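You operate a simulated robot arm through the tools that you are given. There is no shell and no other tool.

The job below is to be done with a simulated robot arm. You get a single attempt, and the scene is never put back.

JOB
Set both side guides to 5 cm on their scales and lock them.
Fine: the belt stands; slacken a guide's knob, slide the guide, tighten the knob again. Leave the trays where they are.

Only the result counts: the job must be done as asked and must still hold three seconds after the hand-in. Knocking over, shifting, dropping, spilling or breaking anything else fails it.

ROBOT AND FRAMES
A 6-joint arm with a two-finger parallel gripper, fixed in place. Base frame: the origin is at the foot of the arm, x ahead of it, y to its left, z up. Readings come in mm, rad, newtons and seconds.
With the tool pointing down near the work surface it reaches from about 260 to 680 mm from the base axis. Its first joint turns from -1.152 to 1.152 rad. Payload 2.9 kg.
The TCP is the grasp point between the finger pads, 30 mm short of the fingertips. In the tool frame z runs along the fingers and y along their closing line. Largest opening 110 mm; finger width 20, thickness 10; the body of the gripper, 48 by 112 mm, starts 55 mm behind the TCP.
Orientation is that of the tool frame in the base frame, as a unit quaternion [w, x, y, z]. With the fingers straight down and closing along the base's y, the tool's x points along the base's -x, its y along +y and its z along -z.

CONTROLS
- The arm moves only by the tool send_rows. Its argument "increments" is one flat list of numbers, 7 for each row, row after row: the shift along the tool's x, y, z in mm, then the turn, a rotation vector about the tool's x, y, z in rad, then the opening in per cent of the stroke, from 0 (shut) to 100 (fully open). In form: [dx, dy, dz, ax, ay, az, claw, dx, dy, dz, ax, ay, az, claw, ...]. A call has 1 to 20 rows; each row is the pose to reach, as a shift and turn from the pose commanded when the call began, along the tool's axes at that moment. A row lasts 0.2 s, in which the tool goes at most 50 mm and 0.15 rad; a call with a longer step from one row to the next is refused whole, and so is a gripper value outside its range. A pose out of reach is approached as far as the arm can. The call stops where the force on the tool passes 60 N (or 10 N more than at its start, if that is more) or the arm is blocked; 0.2 s more then pass. The fingers move at their own pace (about 108 mm/s each) and stop on an object; they squeeze with about 42 N. The grip force told is the motor's: it shows also when the fingers shut on nothing. Time passes only in rows, and 0.2 s behind the last, so rows that repeat a pose let the fingers close. The reply holds the time, the measured pose of the TCP, the force on the tool along the base axes, the opening and the grip force, in the units named above and with some noise, with the torque about the TCP (base axes, N m) and any sound that the robot's microphone picked up, and new pictures: "show" is both (left out), scene, wrist or none.
- Cameras (640 x 400 px; columns grow to the right, rows downward): "scene" is fixed at [70.7, 465.9, 1344.9]; the picture's right is [-0.55, -0.83, 0.00], its down [-0.75, 0.50, -0.44] and it looks along [0.37, -0.24, -0.90] (base axes); focal length 214 px, centre (320, 200). "wrist" rides on the gripper at [72, 17, -103] in the tool frame; the picture's right is [-0.23, 0.97, 0.00], its down [-0.76, -0.18, -0.62] and it looks along [-0.61, -0.14, 0.78] (tool axes); focal length 222 px, centre (320, 200). There is no depth. A picture from a camera that has moved, and an enlarged one, comes with that camera's place and axes in the base frame and with its lens.
- zoom(camera, box): a new picture of the part [left, top, right, bottom] of that camera's present view, enlarged. No time passes.
- finish_job(): hands the job in; it is judged then, once.

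Nothing tells you positions but the pictures and the camera data. Unless the task says otherwise, let go and move clear before handing in.

The tools are called after "Emit:" as a command line: name --argument value ..., lists and objects as JSON in quotes. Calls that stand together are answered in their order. send_rows: Moves the arm, as the interface text tells. Its arguments: {"type":"object","properties":{"increments":{"type":"array"},"show":{"type":"string","enum":["both","scene","wrist","none"]}},"required":["increments"]} The other tools are called the same way: zoom (camera, box) takes an enlarged picture of a part of a camera's view; finish_job () hands the job in.

At the start:

```text
time_s: 0.0
eef_pos: [343.9, 123.3, 1178.9]
tcp_rot: [0.0, 0.001, 1.0, 0.0]
force: [0.6, -0.5, -0.2]
wrist_torque: [0.01, 0.0, 0.02]
grip_width: 110.0
gripper_force: 0.2
```

scene: 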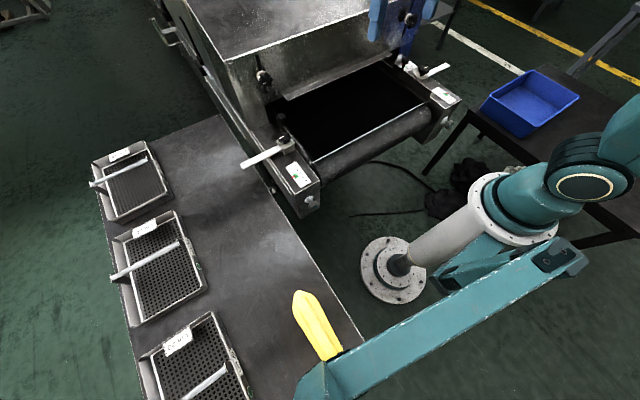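
wrist: 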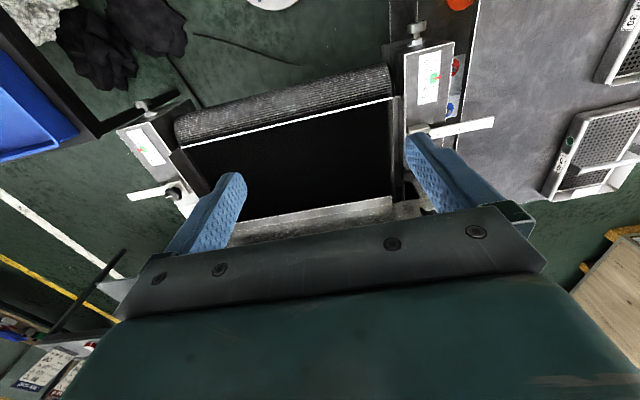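

I see a conveyor belt with two frame ends carrying a plate, scale label and a white lever or rod on each side, with trays on a table to the left. I'll zoom in to understand the guides, knobs and scales.

Emit:
zoom --camera "scene" --box '[230, 110, 350, 220]'

Emit:
zoom --camera "scene" --box '[370, 40, 480, 140]'

Emit:
zoom --camera "wrist" --box '[370, 20, 510, 220]'

Emit:
zoom --camera "wrist" --box '[100, 80, 240, 240]'

```text
3.64 times, centred on (290, 165) of scene
camera zoom: at [70.7, 465.9, 1344.9], right [-0.55, -0.83, 0.0], down [-0.75, 0.5, -0.44], along [0.37, -0.24, -0.9], focal length 780 px, centre (429, 327)
```

zoom: 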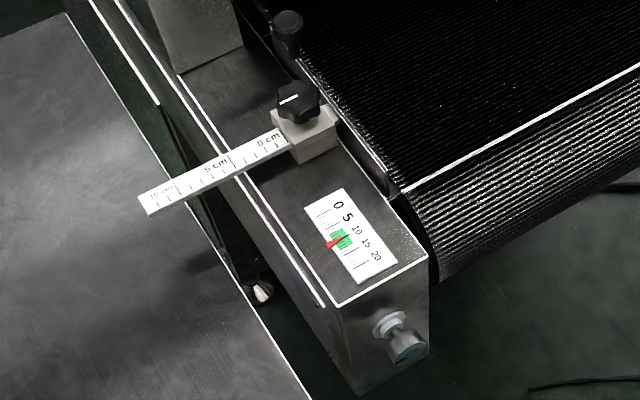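

```text
4.00 times, centred on (425, 90) of scene
camera zoom: at [70.7, 465.9, 1344.9], right [-0.55, -0.83, 0.0], down [-0.75, 0.5, -0.44], along [0.37, -0.24, -0.9], focal length 858 px, centre (-100, 640)
```

zoom: 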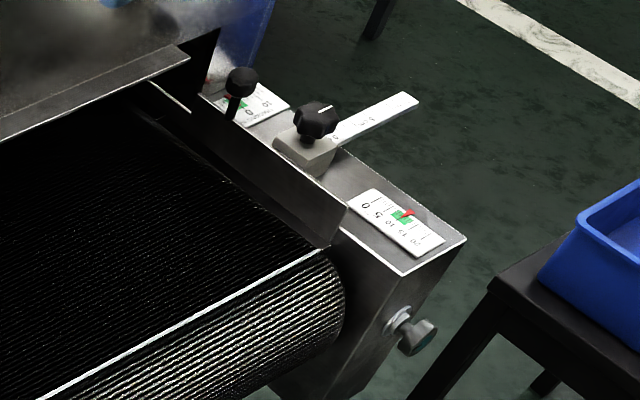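

```text
2.00 times, centred on (440, 120) of wrist
camera zoom: at [272.2, 141.0, 1283.5], right [0.23, 0.97, 0.0], down [0.76, -0.18, 0.62], along [0.61, -0.14, -0.78], focal length 444 px, centre (80, 360)
```

zoom: 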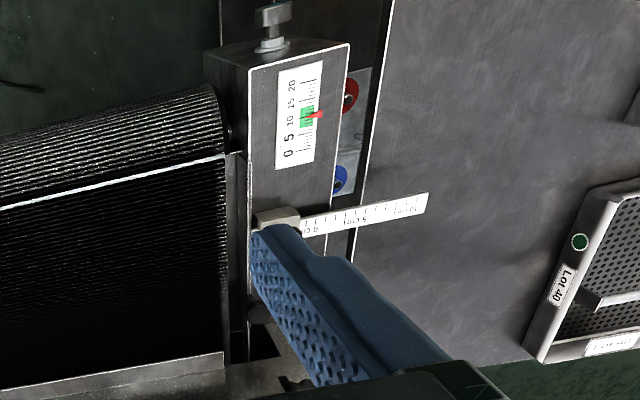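

```text
2.50 times, centred on (170, 160) of wrist
camera zoom: at [272.2, 141.0, 1283.5], right [0.23, 0.97, 0.0], down [0.76, -0.18, 0.62], along [0.61, -0.14, -0.78], focal length 555 px, centre (695, 300)
```

zoom: 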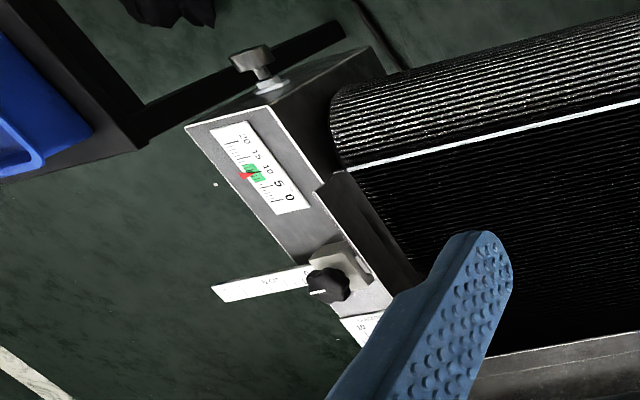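

Each guide has a clamp block with a black lobed knob and a cm scale bar. I put the left block at about (498, 309, 818) and the right one at about (499, -268, 825). I'll move in for a closer look at the left one.

Emit:
send_rows --increments '[-9, 25, 33, 0, 0, 0, 100, -18, 50, 66, 0, 0, 0, 100, -18, 75, 90, 0, 0, 0, 100, -27, 100, 120, 0, 0, 0, 100, -36, 125, 150, 0, 0, 0, 100, -45, 150, 180, 0, 0, 0, 100, -55, 175, 210, 0, 0, 0, 100, -64, 195, 240, 0, 0, 0, 100, -73, 204, 255, 0, 0, 0, 100]' --show "both"

```text
time_s: 2.0
eef_pos: [417.6, 327.0, 924.6]
tcp_rot: [0.0, 0.0, 1.0, 0.0]
force: [-0.1, 0.2, 0.4]
wrist_torque: [-0.01, -0.01, 0.02]
grip_width: 110.2
gripper_force: 0.0
camera wrist: at [346.3, 343.8, 1028.5], right [0.23, 0.97, 0.0], down [0.76, -0.18, 0.62], along [0.61, -0.14, -0.78], focal length 222 px, centre (320, 200)
```

scene: 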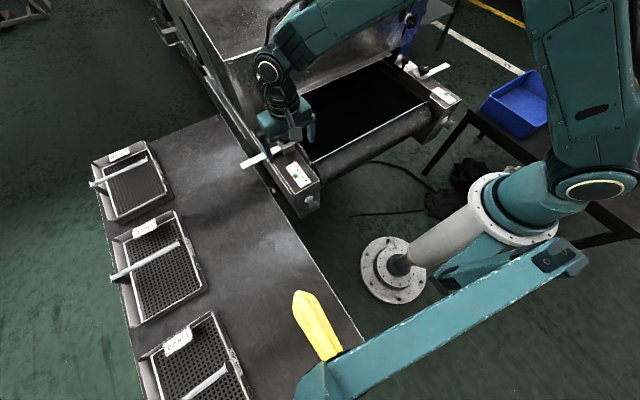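
wrist: 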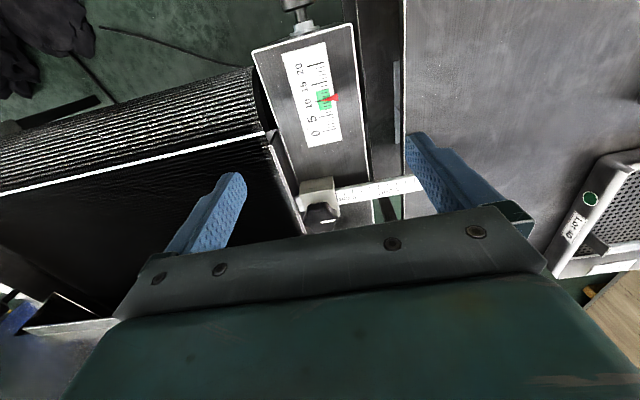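

The wrist view shows the left block with the bar running out to the left. I'll zoom in to read its scale.

Emit:
zoom --camera "wrist" --box '[270, 150, 430, 240]'

Emit:
send_rows --increments '[-30, 0, 0, 0, 0, 0, 100, -60, 0, 0, 0, 0, 0, 100]' --show "wrist"

Emit:
zoom --camera "wrist" --box '[240, 80, 440, 220]'

```text
4.00 times, centred on (350, 195) of wrist
camera zoom: at [346.3, 343.8, 1028.5], right [0.23, 0.97, 0.0], down [0.76, -0.18, 0.62], along [0.61, -0.14, -0.78], focal length 888 px, centre (200, 220)
```

zoom: 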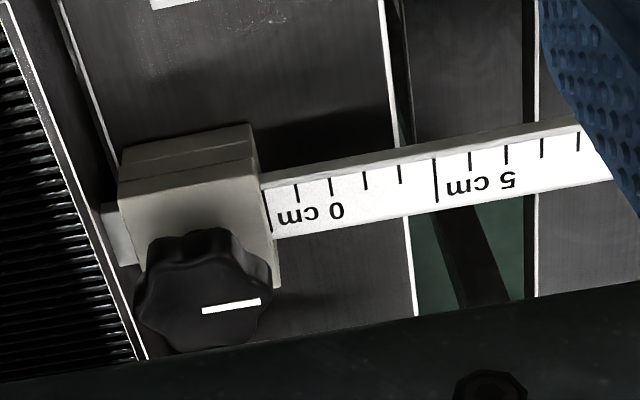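

```text
time_s: 2.6
eef_pos: [477.8, 326.1, 924.0]
tcp_rot: [0.0, 0.001, 1.0, 0.001]
force: [-0.4, -0.3, -0.7]
wrist_torque: [0.02, 0.01, -0.01]
grip_width: 110.0
gripper_force: 0.1
camera wrist: at [407.2, 344.6, 1027.8], right [0.23, 0.97, 0.0], down [0.76, -0.18, 0.62], along [0.61, -0.14, -0.78], focal length 222 px, centre (320, 200)
```

wrist: 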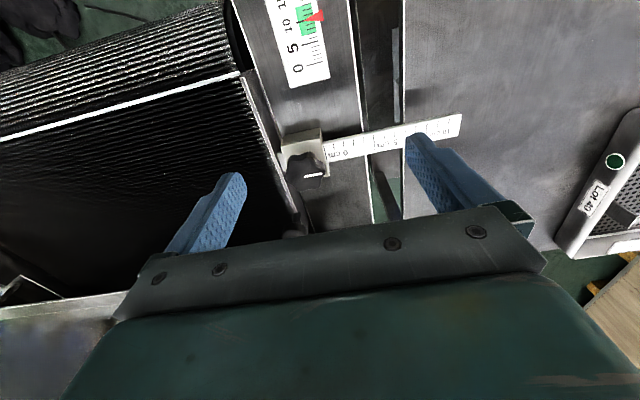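

```text
2.86 times, centred on (340, 150) of wrist
camera zoom: at [407.2, 344.6, 1027.8], right [0.23, 0.97, 0.0], down [0.76, -0.18, 0.62], along [0.61, -0.14, -0.78], focal length 635 px, centre (263, 343)
```

zoom: 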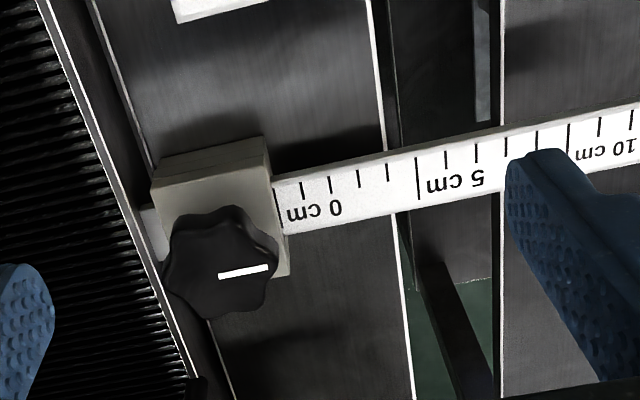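

The left guide reads 0 cm at the block edge, with 1 cm ticks, so it has to go 50 mm inward. The left knob is near (513, 306, 845). I'll turn the wrist 90° to look sideways at the block and guide plate.

Emit:
send_rows --increments '[-2, -10, -2, 0, 0, -0.143, 100, -4, -20, -3, 0, 0, -0.286, 100, -5, -30, -4, 0, 0, -0.429, 100, -7, -40, -6, 0, 0, -0.571, 100, -8, -50, -7, 0, 0, -0.714, 100, -10, -60, -8, 0, 0, -0.857, 100, -11, -70, -10, 0, 0, -1.0, 100, -13, -80, -11, 0, 0, -1.143, 100, -15, -90, -12, 0, 0, -1.286, 100, -16, -95, -13, 0, 0, -1.429, 100, -17, -100, -13, 0, 0, -1.571, 100]' --show "both"

Emit:
zoom --camera "wrist" --box '[220, 60, 420, 220]'

```text
time_s: 5.0
eef_pos: [493.6, 227.6, 938.5]
tcp_rot: [0.001, 0.708, -0.706, 0.001]
force: [-0.3, -0.3, -1.3]
wrist_torque: [0.03, 0.0, 0.02]
grip_width: 109.8
gripper_force: 0.1
camera wrist: at [477.5, 156.3, 1042.2], right [-0.97, 0.22, 0.0], down [0.18, 0.76, 0.62], along [0.14, 0.61, -0.78], focal length 222 px, centre (320, 200)
```

scene: 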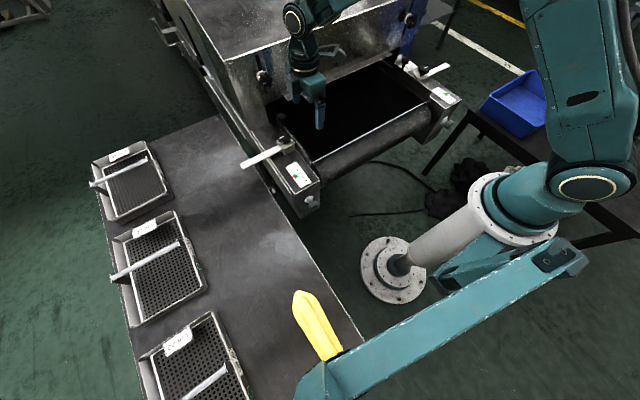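
wrist: 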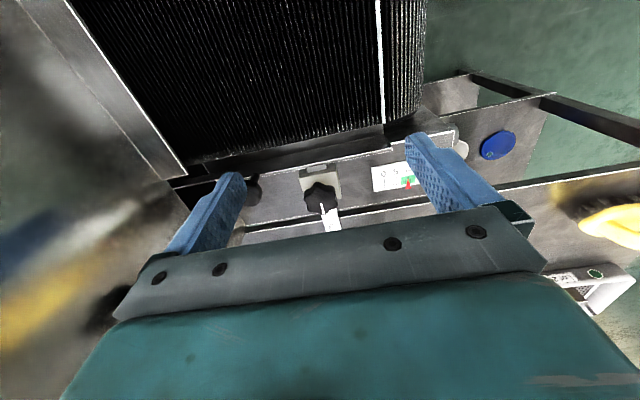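

```text
2.50 times, centred on (320, 140) of wrist
camera zoom: at [477.5, 156.3, 1042.2], right [-0.97, 0.22, 0.0], down [0.18, 0.76, 0.62], along [0.14, 0.61, -0.78], focal length 555 px, centre (320, 350)
```

zoom: 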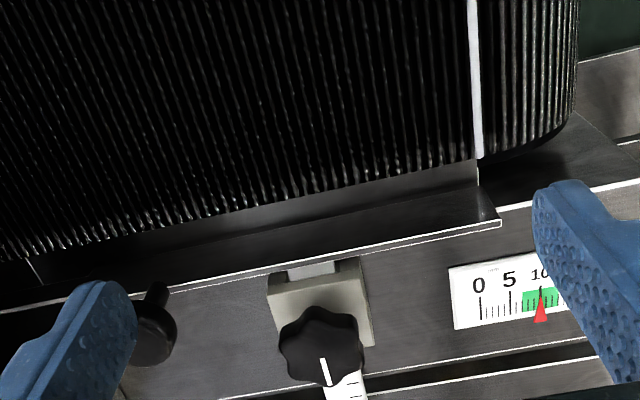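

From here the guide plate shows along the belt edge, with a vertical handle post near (577, 277, 860). I'll check the scene view for heights.

Emit:
zoom --camera "scene" --box '[255, 120, 325, 180]'

Emit:
zoom --camera "scene" --box '[395, 50, 465, 110]'

Emit:
zoom --camera "scene" --box '[220, 30, 420, 170]'

```text
6.67 times, centred on (290, 150) of scene
camera zoom: at [70.7, 465.9, 1344.9], right [-0.55, -0.83, 0.0], down [-0.75, 0.5, -0.44], along [0.37, -0.24, -0.9], focal length 1430 px, centre (520, 533)
```

zoom: 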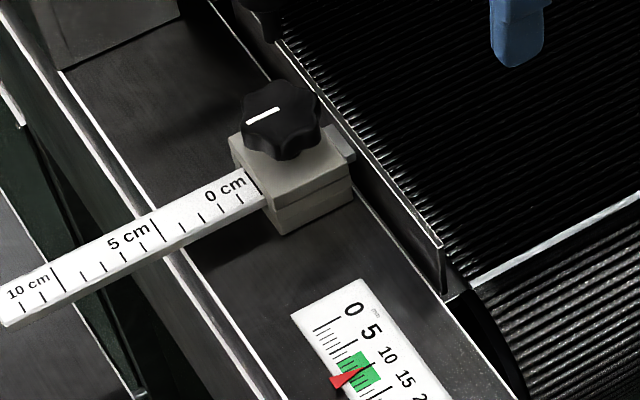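

```text
6.67 times, centred on (430, 80) of scene
camera zoom: at [70.7, 465.9, 1344.9], right [-0.55, -0.83, 0.0], down [-0.75, 0.5, -0.44], along [0.37, -0.24, -0.9], focal length 1430 px, centre (-413, 1000)
```

zoom: 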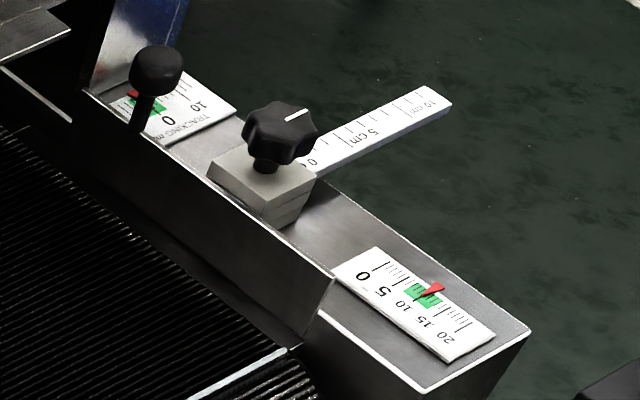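

```text
2.86 times, centred on (320, 100) of scene
camera zoom: at [70.7, 465.9, 1344.9], right [-0.55, -0.83, 0.0], down [-0.75, 0.5, -0.44], along [0.37, -0.24, -0.9], focal length 613 px, centre (320, 486)
```

zoom: 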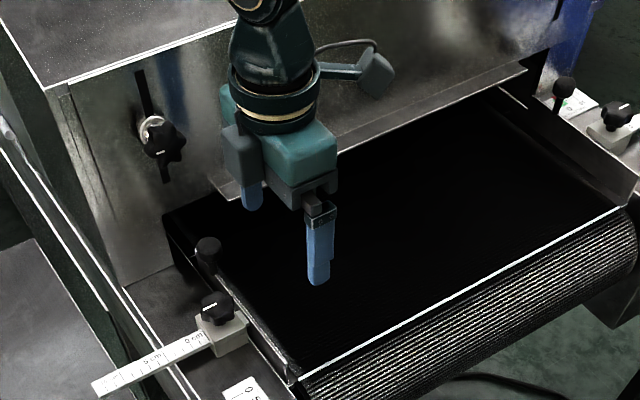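

The left knob sits at about (513, 307), with its top at z≈845, the block top at about 822 and the plate top at about 825. The hood is close behind, at x≈630. I'll go above the left knob and turn the wrist the other way, so there is room to unscrew counter-clockwise.

Emit:
send_rows --increments '[-5, -1, 1, 0, 0, 0.15, 100, -10, -3, 2, 0, 0, 0.3, 100, -15, -4, 3, 0, 0, 0.45, 100, -20, -5, 4, 0, 0, 0.6, 100, -25, -6, 5, 0, 0, 0.75, 100, -30, -7, 6, 0, 0, 0.9, 100, -35, -8, 7, 0, 0, 1.05, 100, -40, -9, 8, 0, 0, 1.2, 100, -45, -10, 9, 0, 0, 1.35, 100, -50, -11, 10, 0, 0, 1.5, 100, -54, -12, 12, 0, 0, 1.65, 100, -58, -13, 14, 0, 0, 1.8, 100, -62, -14, 16, 0, 0, 1.95, 100, -66, -15, 18, 0, 0, 2.1, 100, -69, -16, 20, 0, 0, 2.25, 100, -72, -17, 22, 0, 0, 2.4, 100, -75, -18, 24, 0, 0, 2.55, 100, -77, -19, 26, 0, 0, 2.7, 100, -79, -19, 28, 0, 0, 2.85, 100, -79, -19, 30, 0, 0, 3.0, 100]' --show "both"

Emit:
zoom --camera "wrist" --box '[220, 100, 420, 240]'

```text
time_s: 9.2
eef_pos: [512.1, 306.3, 907.4]
tcp_rot: [0.0, 0.656, 0.755, 0.0]
force: [0.5, 0.8, -0.4]
wrist_torque: [0.01, 0.01, 0.0]
grip_width: 109.8
gripper_force: 0.0
camera wrist: at [520.4, 381.1, 1011.5], right [1.0, -0.09, 0.0], down [-0.07, -0.78, 0.62], along [-0.06, -0.62, -0.78], focal length 222 px, centre (320, 200)
```

scene: 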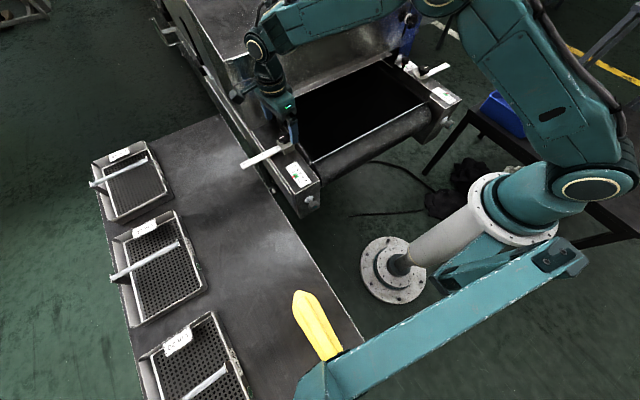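
wrist: 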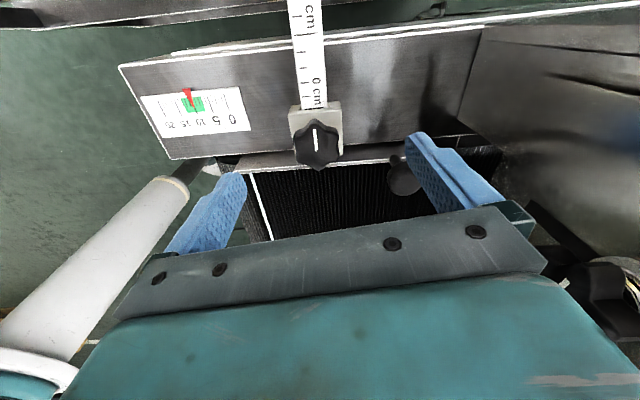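

```text
2.86 times, centred on (320, 170) of wrist
camera zoom: at [520.4, 381.1, 1011.5], right [1.0, -0.09, 0.0], down [-0.07, -0.78, 0.62], along [-0.06, -0.62, -0.78], focal length 635 px, centre (320, 286)
```

zoom: 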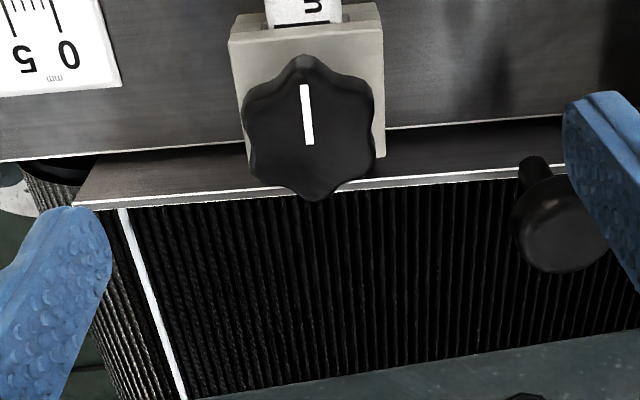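

I'm centred over the left knob, whose six lobes line up with the white line along the bar. I'll part-close the fingers, descend so the tips reach about z=831 and grip the knob.

Emit:
send_rows --increments '[0, 0, 0, 0, 0, 0, 60, 0, 0, 10, 0, 0, 0, 60, 0, 0, 20, 0, 0, 0, 60, 0, 0, 30, 0, 0, 0, 60, 0, 0, 38, 0, 0, 0, 60, 0, 0, 42, 0, 0, 0, 60, 0, 0, 46, 0, 0, 0, 60]' --show "both"

Emit:
zoom --camera "wrist" --box '[220, 100, 420, 240]'

Emit:
zoom --camera "scene" --box '[240, 90, 340, 180]'

```text
time_s: 10.8
eef_pos: [511.7, 305.9, 860.1]
tcp_rot: [0.0, 0.655, 0.756, 0.0]
force: [-0.5, 0.2, -0.1]
wrist_torque: [0.03, 0.02, -0.02]
grip_width: 66.1
gripper_force: 0.0
camera wrist: at [520.3, 380.7, 964.6], right [1.0, -0.09, 0.0], down [-0.07, -0.78, 0.62], along [-0.05, -0.62, -0.78], focal length 222 px, centre (320, 200)
```

scene: 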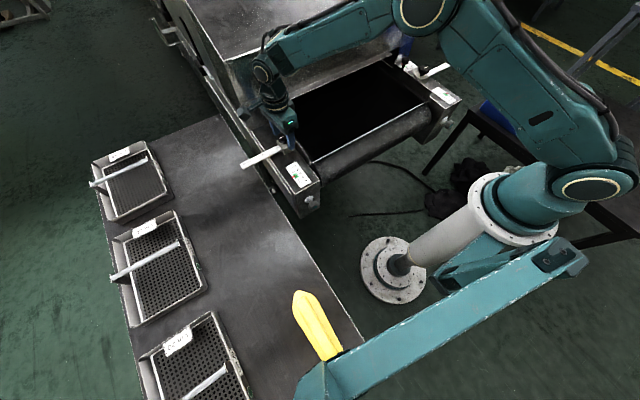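
wrist: 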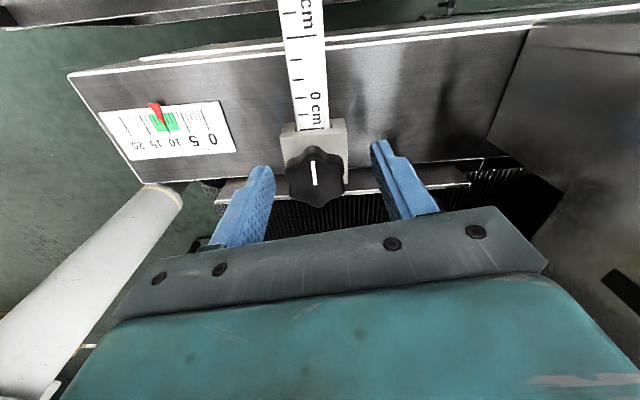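

```text
2.86 times, centred on (320, 170) of wrist
camera zoom: at [520.3, 380.7, 964.6], right [1.0, -0.09, 0.0], down [-0.07, -0.78, 0.62], along [-0.05, -0.62, -0.78], focal length 635 px, centre (320, 286)
```

zoom: 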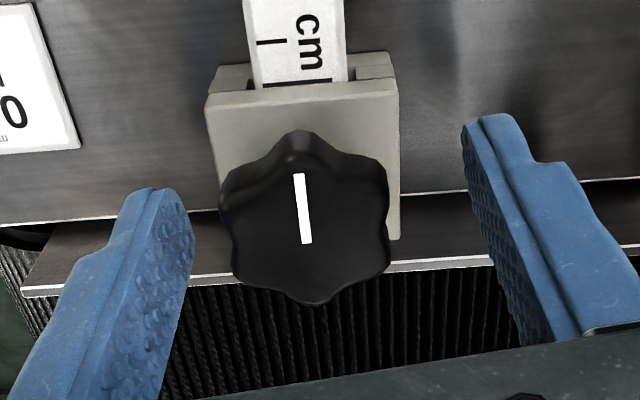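

```text
4.44 times, centred on (290, 135) of scene
camera zoom: at [70.8, 465.9, 1344.9], right [-0.55, -0.83, 0.0], down [-0.75, 0.5, -0.44], along [0.37, -0.24, -0.9], focal length 953 px, centre (453, 489)
```

zoom: 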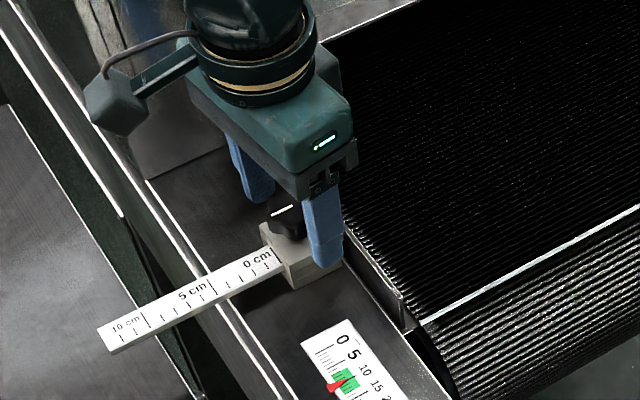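

The fingers straddle the knob and are centred to within about 1 mm. I'll close on it.

Emit:
send_rows --increments '[0, 0, 0, 0, 0, 0, 30, 0, 0, 0, 0, 0, 0, 25, 0, 0, 0, 0, 0, 0, 0, 0, 0, 0, 0, 0, 0, 0, 0, 0, 0, 0, 0, 0, 0]' --show "wrist"

Emit:
zoom --camera "wrist" --box '[220, 100, 420, 240]'

```text
time_s: 12.0
eef_pos: [509.2, 306.1, 859.2]
tcp_rot: [-0.002, 0.654, 0.756, -0.004]
force: [-27.9, -1.9, 2.4]
wrist_torque: [0.37, 0.43, 0.07]
grip_width: 35.3
gripper_force: 44.8
camera wrist: at [518.1, 380.9, 963.8], right [1.0, -0.08, -0.01], down [-0.06, -0.78, 0.63], along [-0.06, -0.62, -0.78], focal length 222 px, centre (320, 200)
```

wrist: 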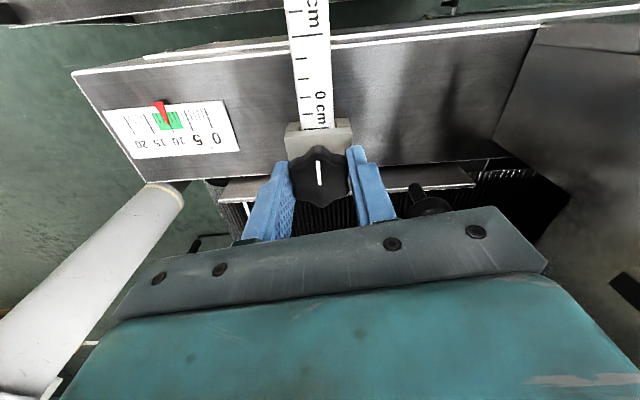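

```text
2.86 times, centred on (320, 170) of wrist
camera zoom: at [518.1, 380.9, 963.8], right [1.0, -0.08, -0.01], down [-0.06, -0.78, 0.63], along [-0.06, -0.62, -0.78], focal length 635 px, centre (320, 286)
```

zoom: 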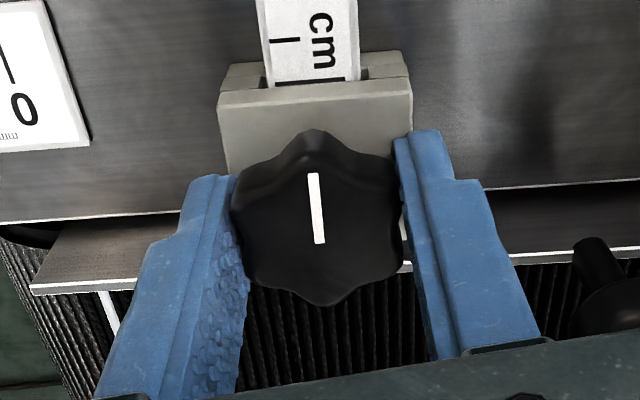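

The knob is gripped, with about 28 N of sideways load, so I'll shift about 2.7 mm to relieve it. Then I'll start turning counter-clockwise.

Emit:
send_rows --increments '[0, -1.5, 0, 0, 0, 0, 0, 0, -2.7, 0, 0, 0, 0, 0, 0, -2.7, 0, 0, 0, 0, 0]' --show "none"

Emit:
send_rows --increments '[0, 0, 0, 0, 0, -0.1, 0, 0, 0, 0, 0, 0, -0.2, 0, 0, 0, 0, 0, 0, -0.3, 0, 0, 0, 0, 0, 0, -0.4, 0]' --show "wrist"

Emit:
zoom --camera "wrist" --box '[220, 100, 420, 240]'

```text
time_s: 12.8
eef_pos: [510.6, 306.3, 859.8]
tcp_rot: [0.0, 0.656, 0.755, 0.0]
force: [-8.0, 6.2, -15.6]
wrist_torque: [-0.52, -0.02, 0.09]
grip_width: 35.1
gripper_force: 44.9
```

```text
time_s: 13.8
eef_pos: [509.5, 306.5, 859.5]
tcp_rot: [0.0, 0.491, 0.871, 0.0]
force: [-2.9, 3.6, -24.6]
wrist_torque: [-0.01, -0.13, 0.0]
grip_width: 35.3
gripper_force: 45.3
camera wrist: at [488.0, 377.2, 964.2], right [0.95, 0.31, 0.0], down [0.24, -0.74, 0.62], along [0.19, -0.59, -0.78], focal length 222 px, centre (320, 200)
```

wrist: 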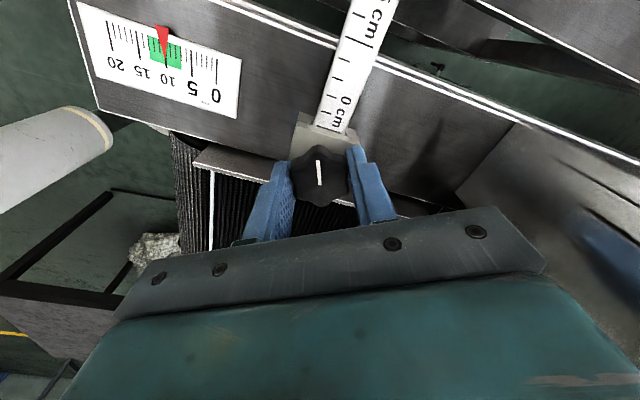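

```text
2.86 times, centred on (320, 170) of wrist
camera zoom: at [488.0, 377.2, 964.2], right [0.95, 0.31, 0.0], down [0.24, -0.74, 0.62], along [0.19, -0.59, -0.78], focal length 635 px, centre (320, 286)
```

zoom: 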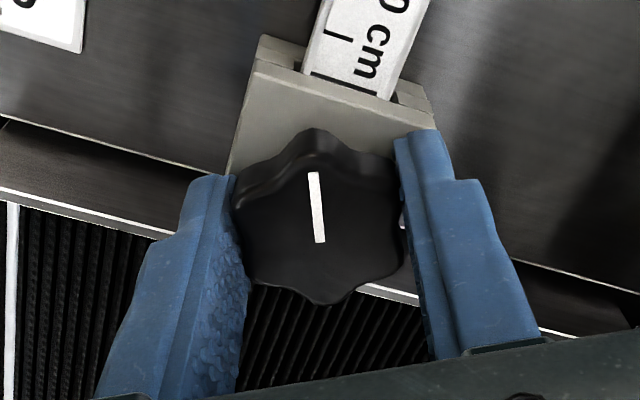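

The knob turns with the gripper, 0.4 rad so far. I'll keep unscrewing.

Emit:
send_rows --increments '[0, 0, 0, 0, 0, -0.12, 0, 0, 0, 0, 0, 0, -0.24, 0, 0, 0, 0, 0, 0, -0.36, 0, 0, 0, 0, 0, 0, -0.48, 0, 0, 0, 0, 0, 0, -0.6, 0, 0, 0, 0, 0, 0, -0.72, 0, 0, 0, 0, 0, 0, -0.84, 0, 0, 0, 0, 0, 0, -0.96, 0, 0, 0, 0, 0, 0, -1.08, 0, 0, 0, 0, 0, 0, -1.2, 0]' --show "both"

Emit:
zoom --camera "wrist" --box '[220, 100, 420, 240]'

```text
time_s: 16.0
eef_pos: [509.8, 305.6, 860.3]
tcp_rot: [-0.001, -0.085, 0.996, -0.001]
force: [0.4, -10.1, -18.9]
wrist_torque: [-0.11, 0.01, -0.5]
grip_width: 35.3
gripper_force: 44.9
camera wrist: at [436.3, 310.3, 964.7], right [0.06, 1.0, 0.0], down [0.78, -0.04, 0.62], along [0.62, -0.04, -0.78], focal length 222 px, centre (320, 200)
```

scene: 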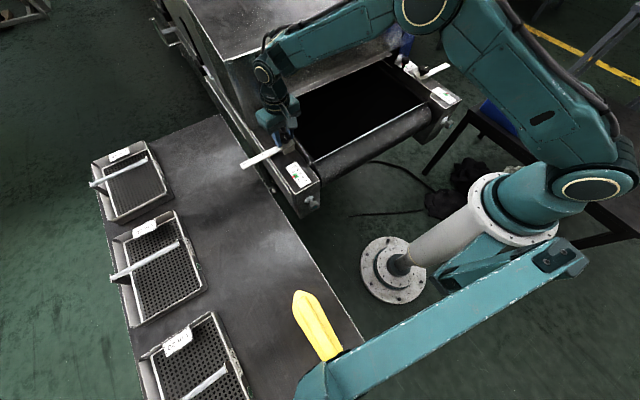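
wrist: 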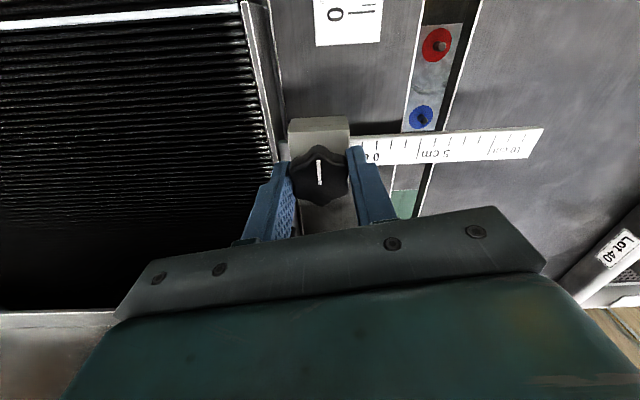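

```text
2.86 times, centred on (320, 170) of wrist
camera zoom: at [436.3, 310.3, 964.7], right [0.06, 1.0, 0.0], down [0.78, -0.04, 0.62], along [0.62, -0.04, -0.78], focal length 635 px, centre (320, 286)
```

zoom: 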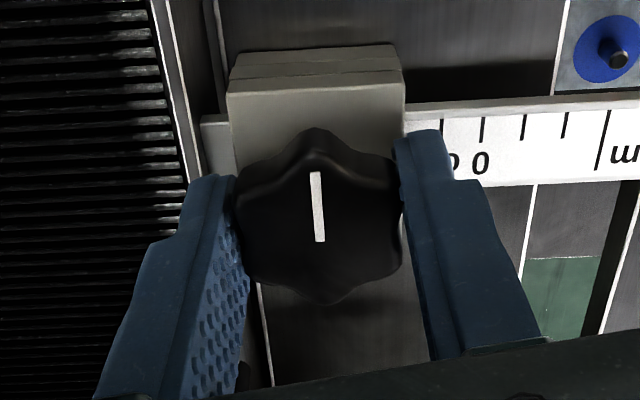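

The knob has turned about 1.6 rad, with some resistance (0.5 N m) now. I'll turn a little more and see whether this is an end stop.

Emit:
send_rows --increments '[0, 0, 0, 0, 0, -0.1, 0, 0, 0, 0, 0, 0, -0.2, 0]' --show "wrist"

Emit:
zoom --camera "wrist" --box '[220, 100, 420, 240]'

```text
time_s: 16.6
eef_pos: [510.1, 305.3, 862.1]
tcp_rot: [0.001, -0.184, 0.983, -0.001]
force: [0.5, -15.8, -8.2]
wrist_torque: [-0.41, 0.24, -0.47]
grip_width: 35.6
gripper_force: 44.9
camera wrist: at [437.6, 295.7, 966.1], right [-0.14, 0.99, 0.0], down [0.77, 0.11, 0.62], along [0.62, 0.09, -0.78], focal length 222 px, centre (320, 200)
```

wrist: 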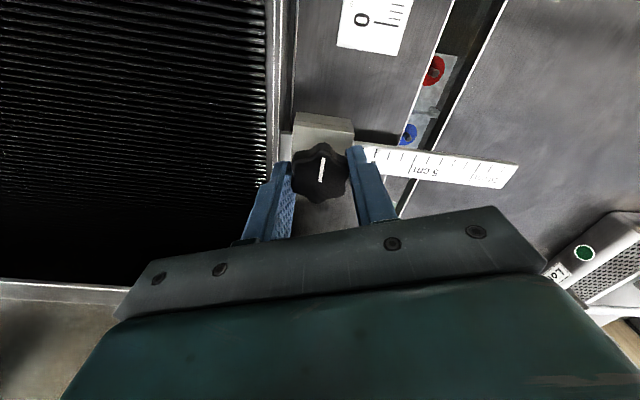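

```text
2.86 times, centred on (320, 170) of wrist
camera zoom: at [437.6, 295.7, 966.1], right [-0.14, 0.99, 0.0], down [0.77, 0.11, 0.62], along [0.62, 0.09, -0.78], focal length 635 px, centre (320, 286)
```

zoom: 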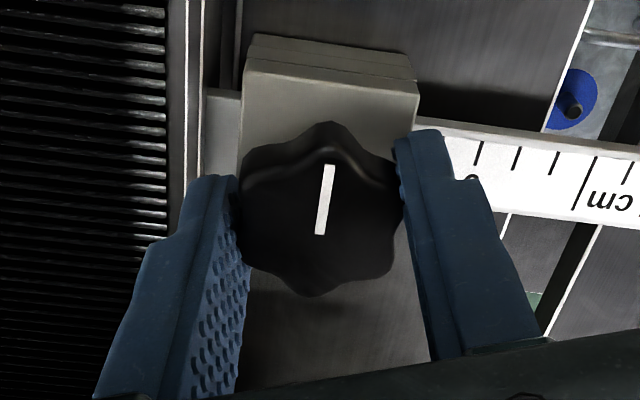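

The knob stopped turning with the gripper at about 90°, so it has hit its end stop and is fully slack. I'll release it and rise.

Emit:
send_rows --increments '[0, 0, 0, 0, 0, 0.1, 0, 0, 0, 0, 0, 0, 0.15, 45, 0, 0, 0, 0, 0, 0.15, 45, 0, 0, -10, 0, 0, 0.15, 45, 0, 0, -25, 0, 0, 0.15, 45, 0, 0, -45, 0, 0, 0.15, 60, 0, 0, -65, 0, 0, 0.15, 100]' --show "both"

Emit:
zoom --camera "wrist" --box '[220, 80, 460, 240]'

```text
time_s: 18.2
eef_pos: [510.1, 305.0, 927.3]
tcp_rot: [0.001, -0.111, 0.994, 0.0]
force: [-0.3, 0.1, -0.1]
wrist_torque: [-0.03, 0.01, 0.0]
grip_width: 109.9
gripper_force: 0.1
camera wrist: at [436.1, 307.2, 1030.6], right [0.01, 1.0, 0.0], down [0.78, -0.01, 0.62], along [0.62, -0.01, -0.78], focal length 222 px, centre (320, 200)
```

scene: 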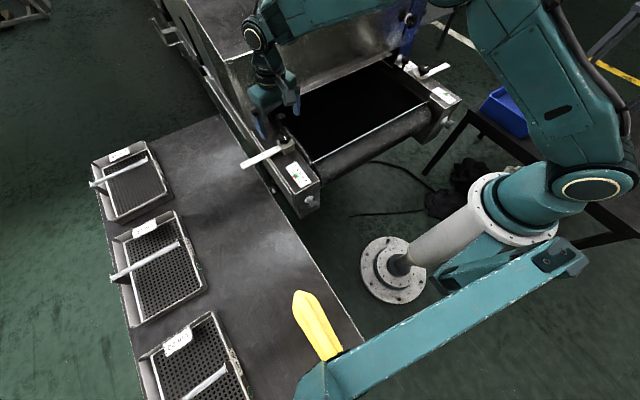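
wrist: 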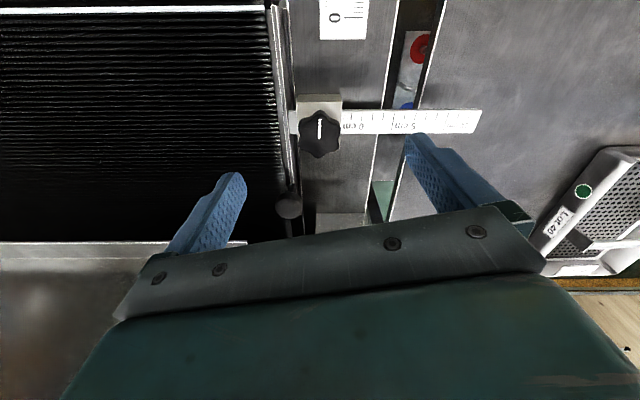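

```text
2.50 times, centred on (340, 160) of wrist
camera zoom: at [436.1, 307.2, 1030.6], right [0.01, 1.0, 0.0], down [0.78, -0.01, 0.62], along [0.62, -0.01, -0.78], focal length 555 px, centre (270, 300)
```

zoom: 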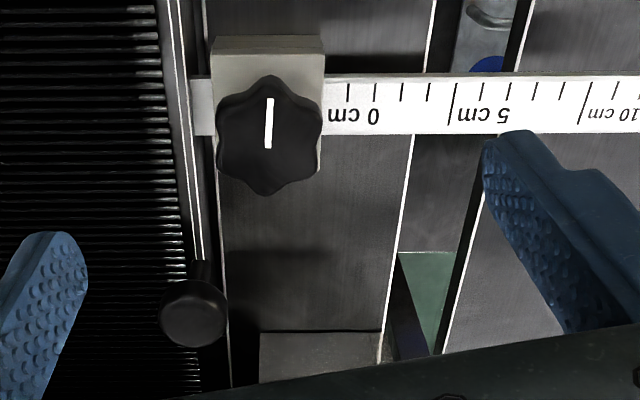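

The left knob is slack and its line now points towards the robot. To slide the guide I'll grip its bar from above outside the block, at about y=398, with the fingers closing along x and the camera on the outer side facing the scale.

Emit:
send_rows --increments '[-2, 7, 0, 0, 0, 0.138, 100, -3, 14, 0, 0, 0, 0.276, 100, -5, 21, 0, 0, 0, 0.414, 100, -6, 28, 0, 0, 0, 0.552, 100, -8, 35, 0, 0, 0, 0.69, 100, -9.5, 42, 3, 0, 0, 0.828, 100, -11, 49, 6, 0, 0, 0.966, 100, -12.5, 56, 9, 0, 0, 1.104, 100, -14, 63, 12, 0, 0, 1.242, 100, -16, 70, 15, 0, 0, 1.38, 100, -17.5, 77, 18, 0, 0, 1.518, 100, -19, 84, 21, 0, 0, 1.656, 100, -20.5, 90.7, 25, 0, 0, 1.793, 100]' --show "both"

Emit:
zoom --camera "wrist" --box '[220, 60, 420, 220]'

```text
time_s: 21.0
eef_pos: [512.0, 398.7, 900.3]
tcp_rot: [0.0, 0.709, 0.706, 0.0]
force: [0.3, -0.2, -1.3]
wrist_torque: [0.03, 0.0, -0.01]
grip_width: 110.2
gripper_force: 0.0
camera wrist: at [528.7, 472.2, 1005.8], right [0.97, -0.23, 0.0], down [-0.18, -0.76, 0.62], along [-0.14, -0.61, -0.78], focal length 222 px, centre (320, 200)
```

scene: 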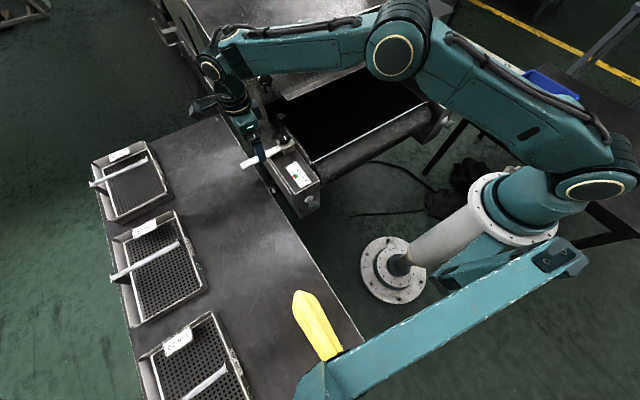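
wrist: 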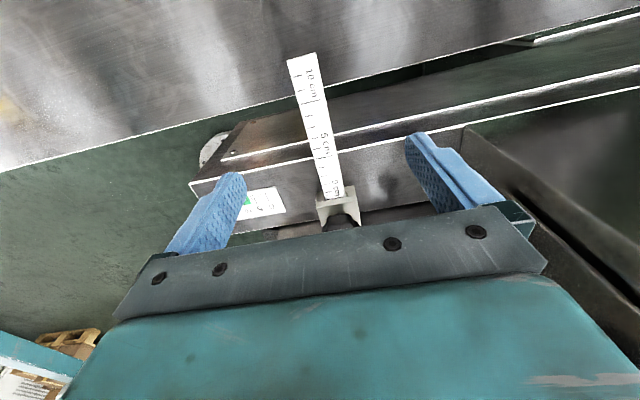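

```text
2.50 times, centred on (320, 140) of wrist
camera zoom: at [528.7, 472.2, 1005.8], right [0.97, -0.23, 0.0], down [-0.18, -0.76, 0.62], along [-0.14, -0.61, -0.78], focal length 555 px, centre (320, 350)
```

zoom: 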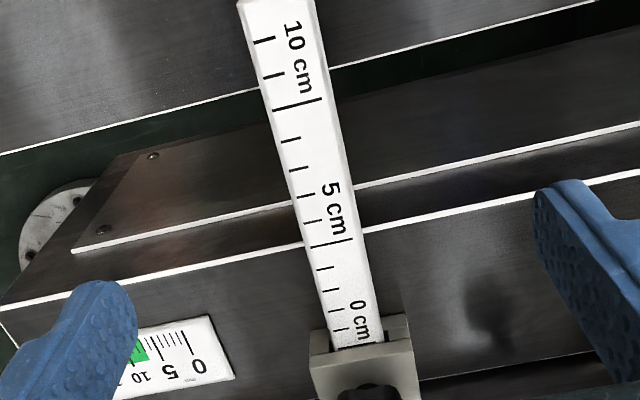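

The bar is centred on x≈509.6, and below it there's open space or the lower frame. I'll descend to TCP z≈833 with the fingers partly open, then grip the bar.

Emit:
send_rows --increments '[0, -2.4, 10, 0, 0, 0, 50, 0, -2.4, 25, 0, 0, 0, 45, 0, -2.4, 40, 0, 0, 0, 40, 0, -2.4, 55, 0, 0, 0, 40, 0, -2.4, 62, 0, 0, 0, 40, 0, -2.4, 67, 0, 0, 0, 40]' --show "both"

Emit:
zoom --camera "wrist" --box '[220, 60, 420, 220]'

Emit:
zoom --camera "scene" --box '[220, 90, 320, 180]'

```text
time_s: 22.4
eef_pos: [508.2, 398.2, 834.9]
tcp_rot: [0.001, 0.708, 0.706, 0.0]
force: [1.3, 0.3, 0.2]
wrist_torque: [-0.01, 0.04, 0.01]
grip_width: 44.1
gripper_force: 0.1
camera wrist: at [525.8, 471.8, 938.4], right [0.97, -0.23, 0.0], down [-0.18, -0.76, 0.62], along [-0.14, -0.61, -0.78], focal length 222 px, centre (320, 200)
```

scene: 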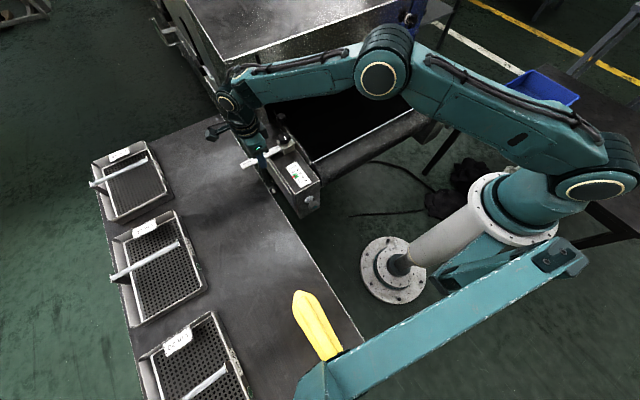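
wrist: 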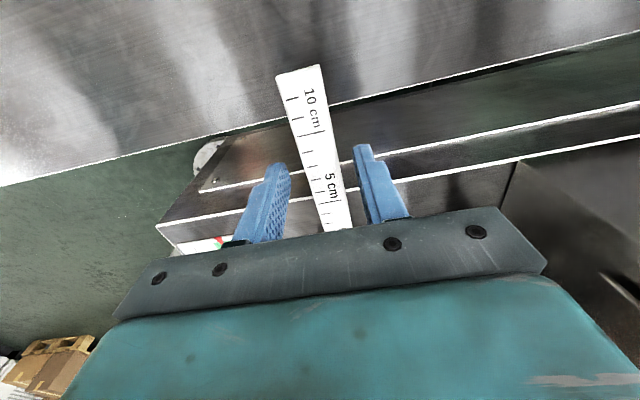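

```text
2.50 times, centred on (320, 140) of wrist
camera zoom: at [525.8, 471.8, 938.4], right [0.97, -0.23, 0.0], down [-0.18, -0.76, 0.62], along [-0.14, -0.61, -0.78], focal length 555 px, centre (320, 350)
```

zoom: 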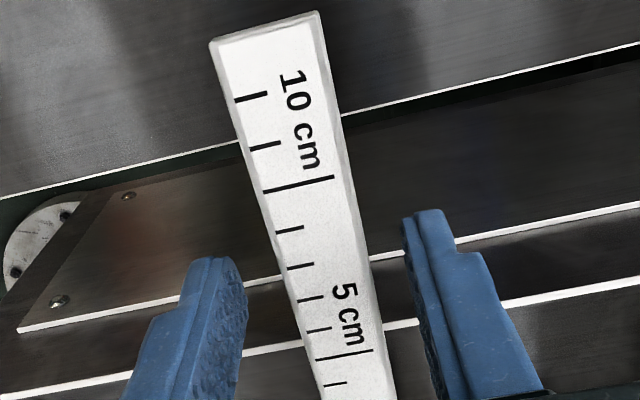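

```text
4.44 times, centred on (270, 135) of scene
camera zoom: at [70.7, 465.9, 1344.9], right [-0.55, -0.83, 0.0], down [-0.75, 0.5, -0.44], along [0.37, -0.24, -0.9], focal length 953 px, centre (542, 489)
```

zoom: 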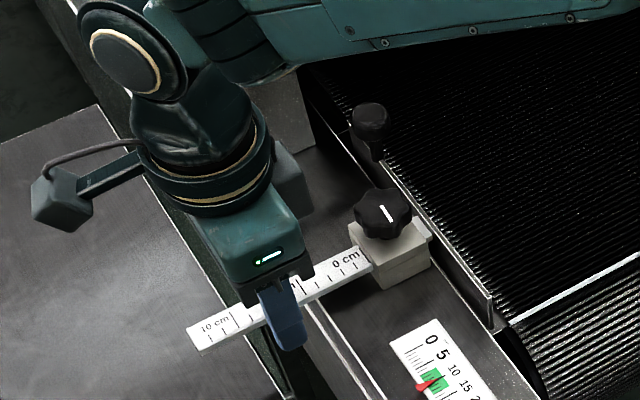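

The fingers straddle the bar at about 7 cm. I'll close on it.

Emit:
send_rows --increments '[0, 0, 0, 0, 0, 0, 20, 0, 0, 0, 0, 0, 0, 10, 0, 0, 0, 0, 0, 0, 0, 0, 0, 0, 0, 0, 0, 0]' --show "wrist"

```text
time_s: 23.4
eef_pos: [508.8, 398.0, 834.2]
tcp_rot: [0.0, 0.709, 0.706, 0.002]
force: [24.7, 0.2, -8.1]
wrist_torque: [0.37, -0.15, 1.07]
grip_width: 21.4
gripper_force: 44.8
camera wrist: at [527.6, 471.2, 939.0], right [0.97, -0.23, 0.0], down [-0.18, -0.76, 0.62], along [-0.14, -0.6, -0.78], focal length 222 px, centre (320, 200)
```

wrist: 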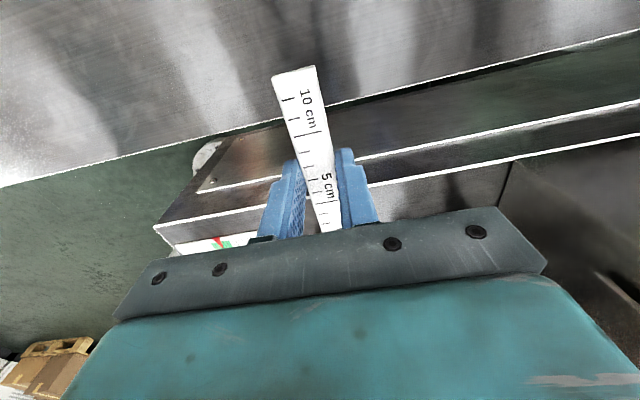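

The bar is gripped with some sideways load. I'll relieve that by moving about 2 mm, then try a 10 mm slide inward.

Emit:
send_rows --increments '[0, 1.2, 0, 0, 0, 0, 0, 0, 2.2, 0, 0, 0, 0, 0, -3, 2.2, 0, 0, 0, 0, 0, -6, 2.2, 0, 0, 0, 0, 0, -10, 2.2, 0, 0, 0, 0, 0]' --show "both"

Emit:
zoom --camera "scene" --box '[220, 90, 320, 180]'

```text
time_s: 24.6
eef_pos: [509.5, 389.1, 833.7]
tcp_rot: [-0.001, 0.707, 0.707, 0.001]
force: [14.3, 3.1, 2.5]
wrist_torque: [0.71, -0.17, 0.15]
grip_width: 21.7
gripper_force: 44.8
camera wrist: at [527.7, 462.2, 939.0], right [0.97, -0.23, 0.0], down [-0.18, -0.76, 0.62], along [-0.14, -0.61, -0.78], focal length 222 px, centre (320, 200)
```

scene: 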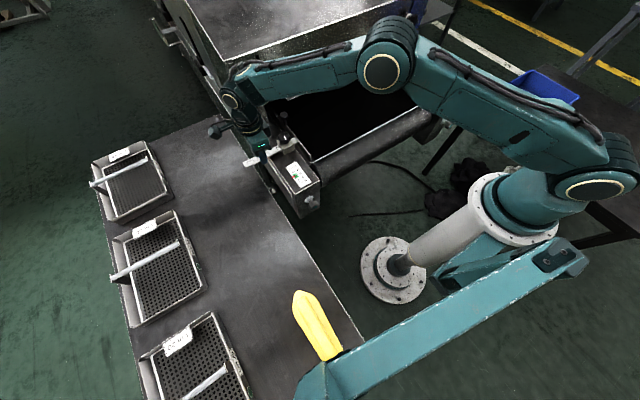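
wrist: 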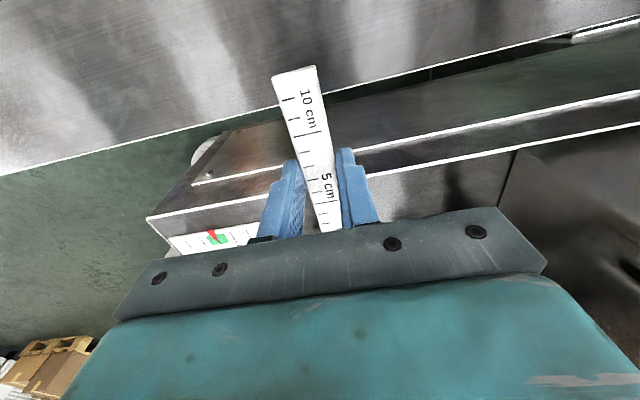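

```text
4.44 times, centred on (270, 135) of scene
camera zoom: at [71.0, 466.0, 1344.9], right [-0.55, -0.83, 0.0], down [-0.75, 0.5, -0.44], along [0.37, -0.24, -0.9], focal length 953 px, centre (542, 489)
```

zoom: 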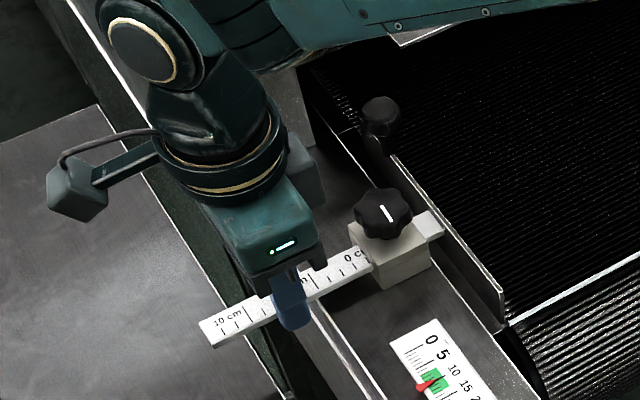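

The guide slides freely. I'll continue inward by 38 mm.

Emit:
send_rows --increments '[-5, 0.5, 0, 0, 0, 0, 0, -10, 0.5, 0, 0, 0, 0, 0, -15, 0.5, 0, 0, 0, 0, 0, -20, 0.5, 0, 0, 0, 0, 0, -25, 0.5, 0, 0, 0, 0, 0, -30, 0.5, 0, 0, 0, 0, 0, -34, 0.5, 0, 0, 0, 0, 0, -38, 0.5, 0, 0, 0, 0, 0, -38, 0.5, 0, 0, 0, 0, 0]' --show "both"

Emit:
zoom --camera "scene" --box '[230, 100, 310, 170]'

Emit:
zoom --camera "wrist" --box '[260, 120, 380, 240]'

```text
time_s: 26.6
eef_pos: [509.3, 350.8, 834.9]
tcp_rot: [0.0, 0.707, 0.707, 0.0]
force: [-5.1, 1.4, 24.4]
wrist_torque: [-0.12, 0.28, 0.39]
grip_width: 21.7
gripper_force: 45.1
camera wrist: at [527.8, 423.7, 938.8], right [0.97, -0.23, 0.0], down [-0.18, -0.76, 0.62], along [-0.14, -0.61, -0.78], focal length 222 px, centre (320, 200)
```

scene: 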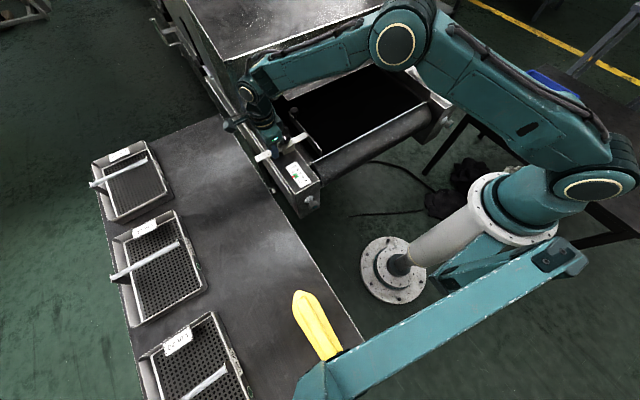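
wrist: 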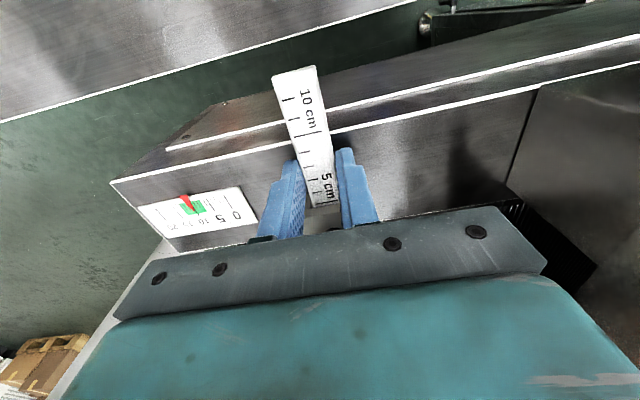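

```text
5.71 times, centred on (270, 135) of scene
camera zoom: at [70.3, 465.7, 1345.0], right [-0.55, -0.83, 0.0], down [-0.75, 0.5, -0.44], along [0.37, -0.24, -0.9], focal length 1226 px, centre (606, 571)
```

zoom: 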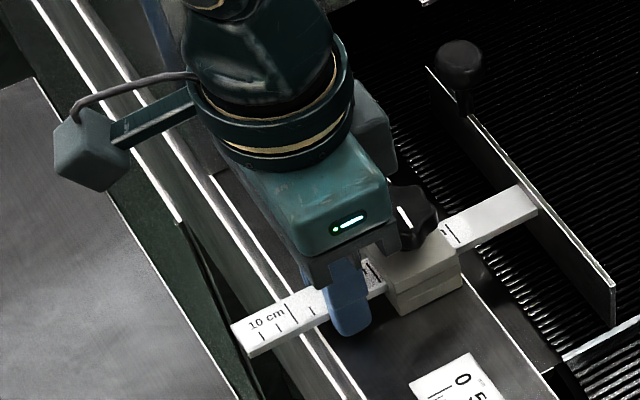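

```text
3.33 times, centred on (320, 180) of wrist
camera zoom: at [527.8, 423.7, 938.8], right [0.97, -0.23, 0.0], down [-0.18, -0.76, 0.62], along [-0.14, -0.61, -0.78], focal length 740 px, centre (320, 267)
```

zoom: 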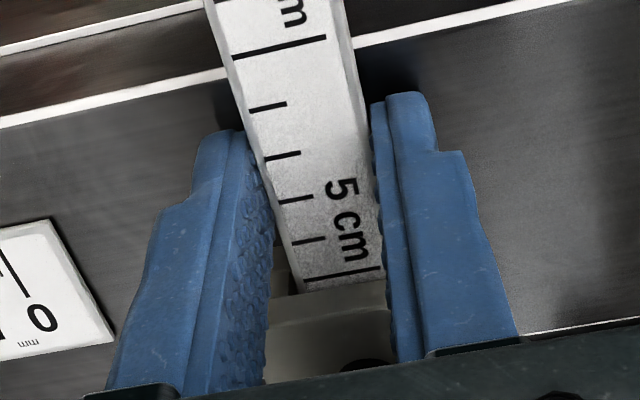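

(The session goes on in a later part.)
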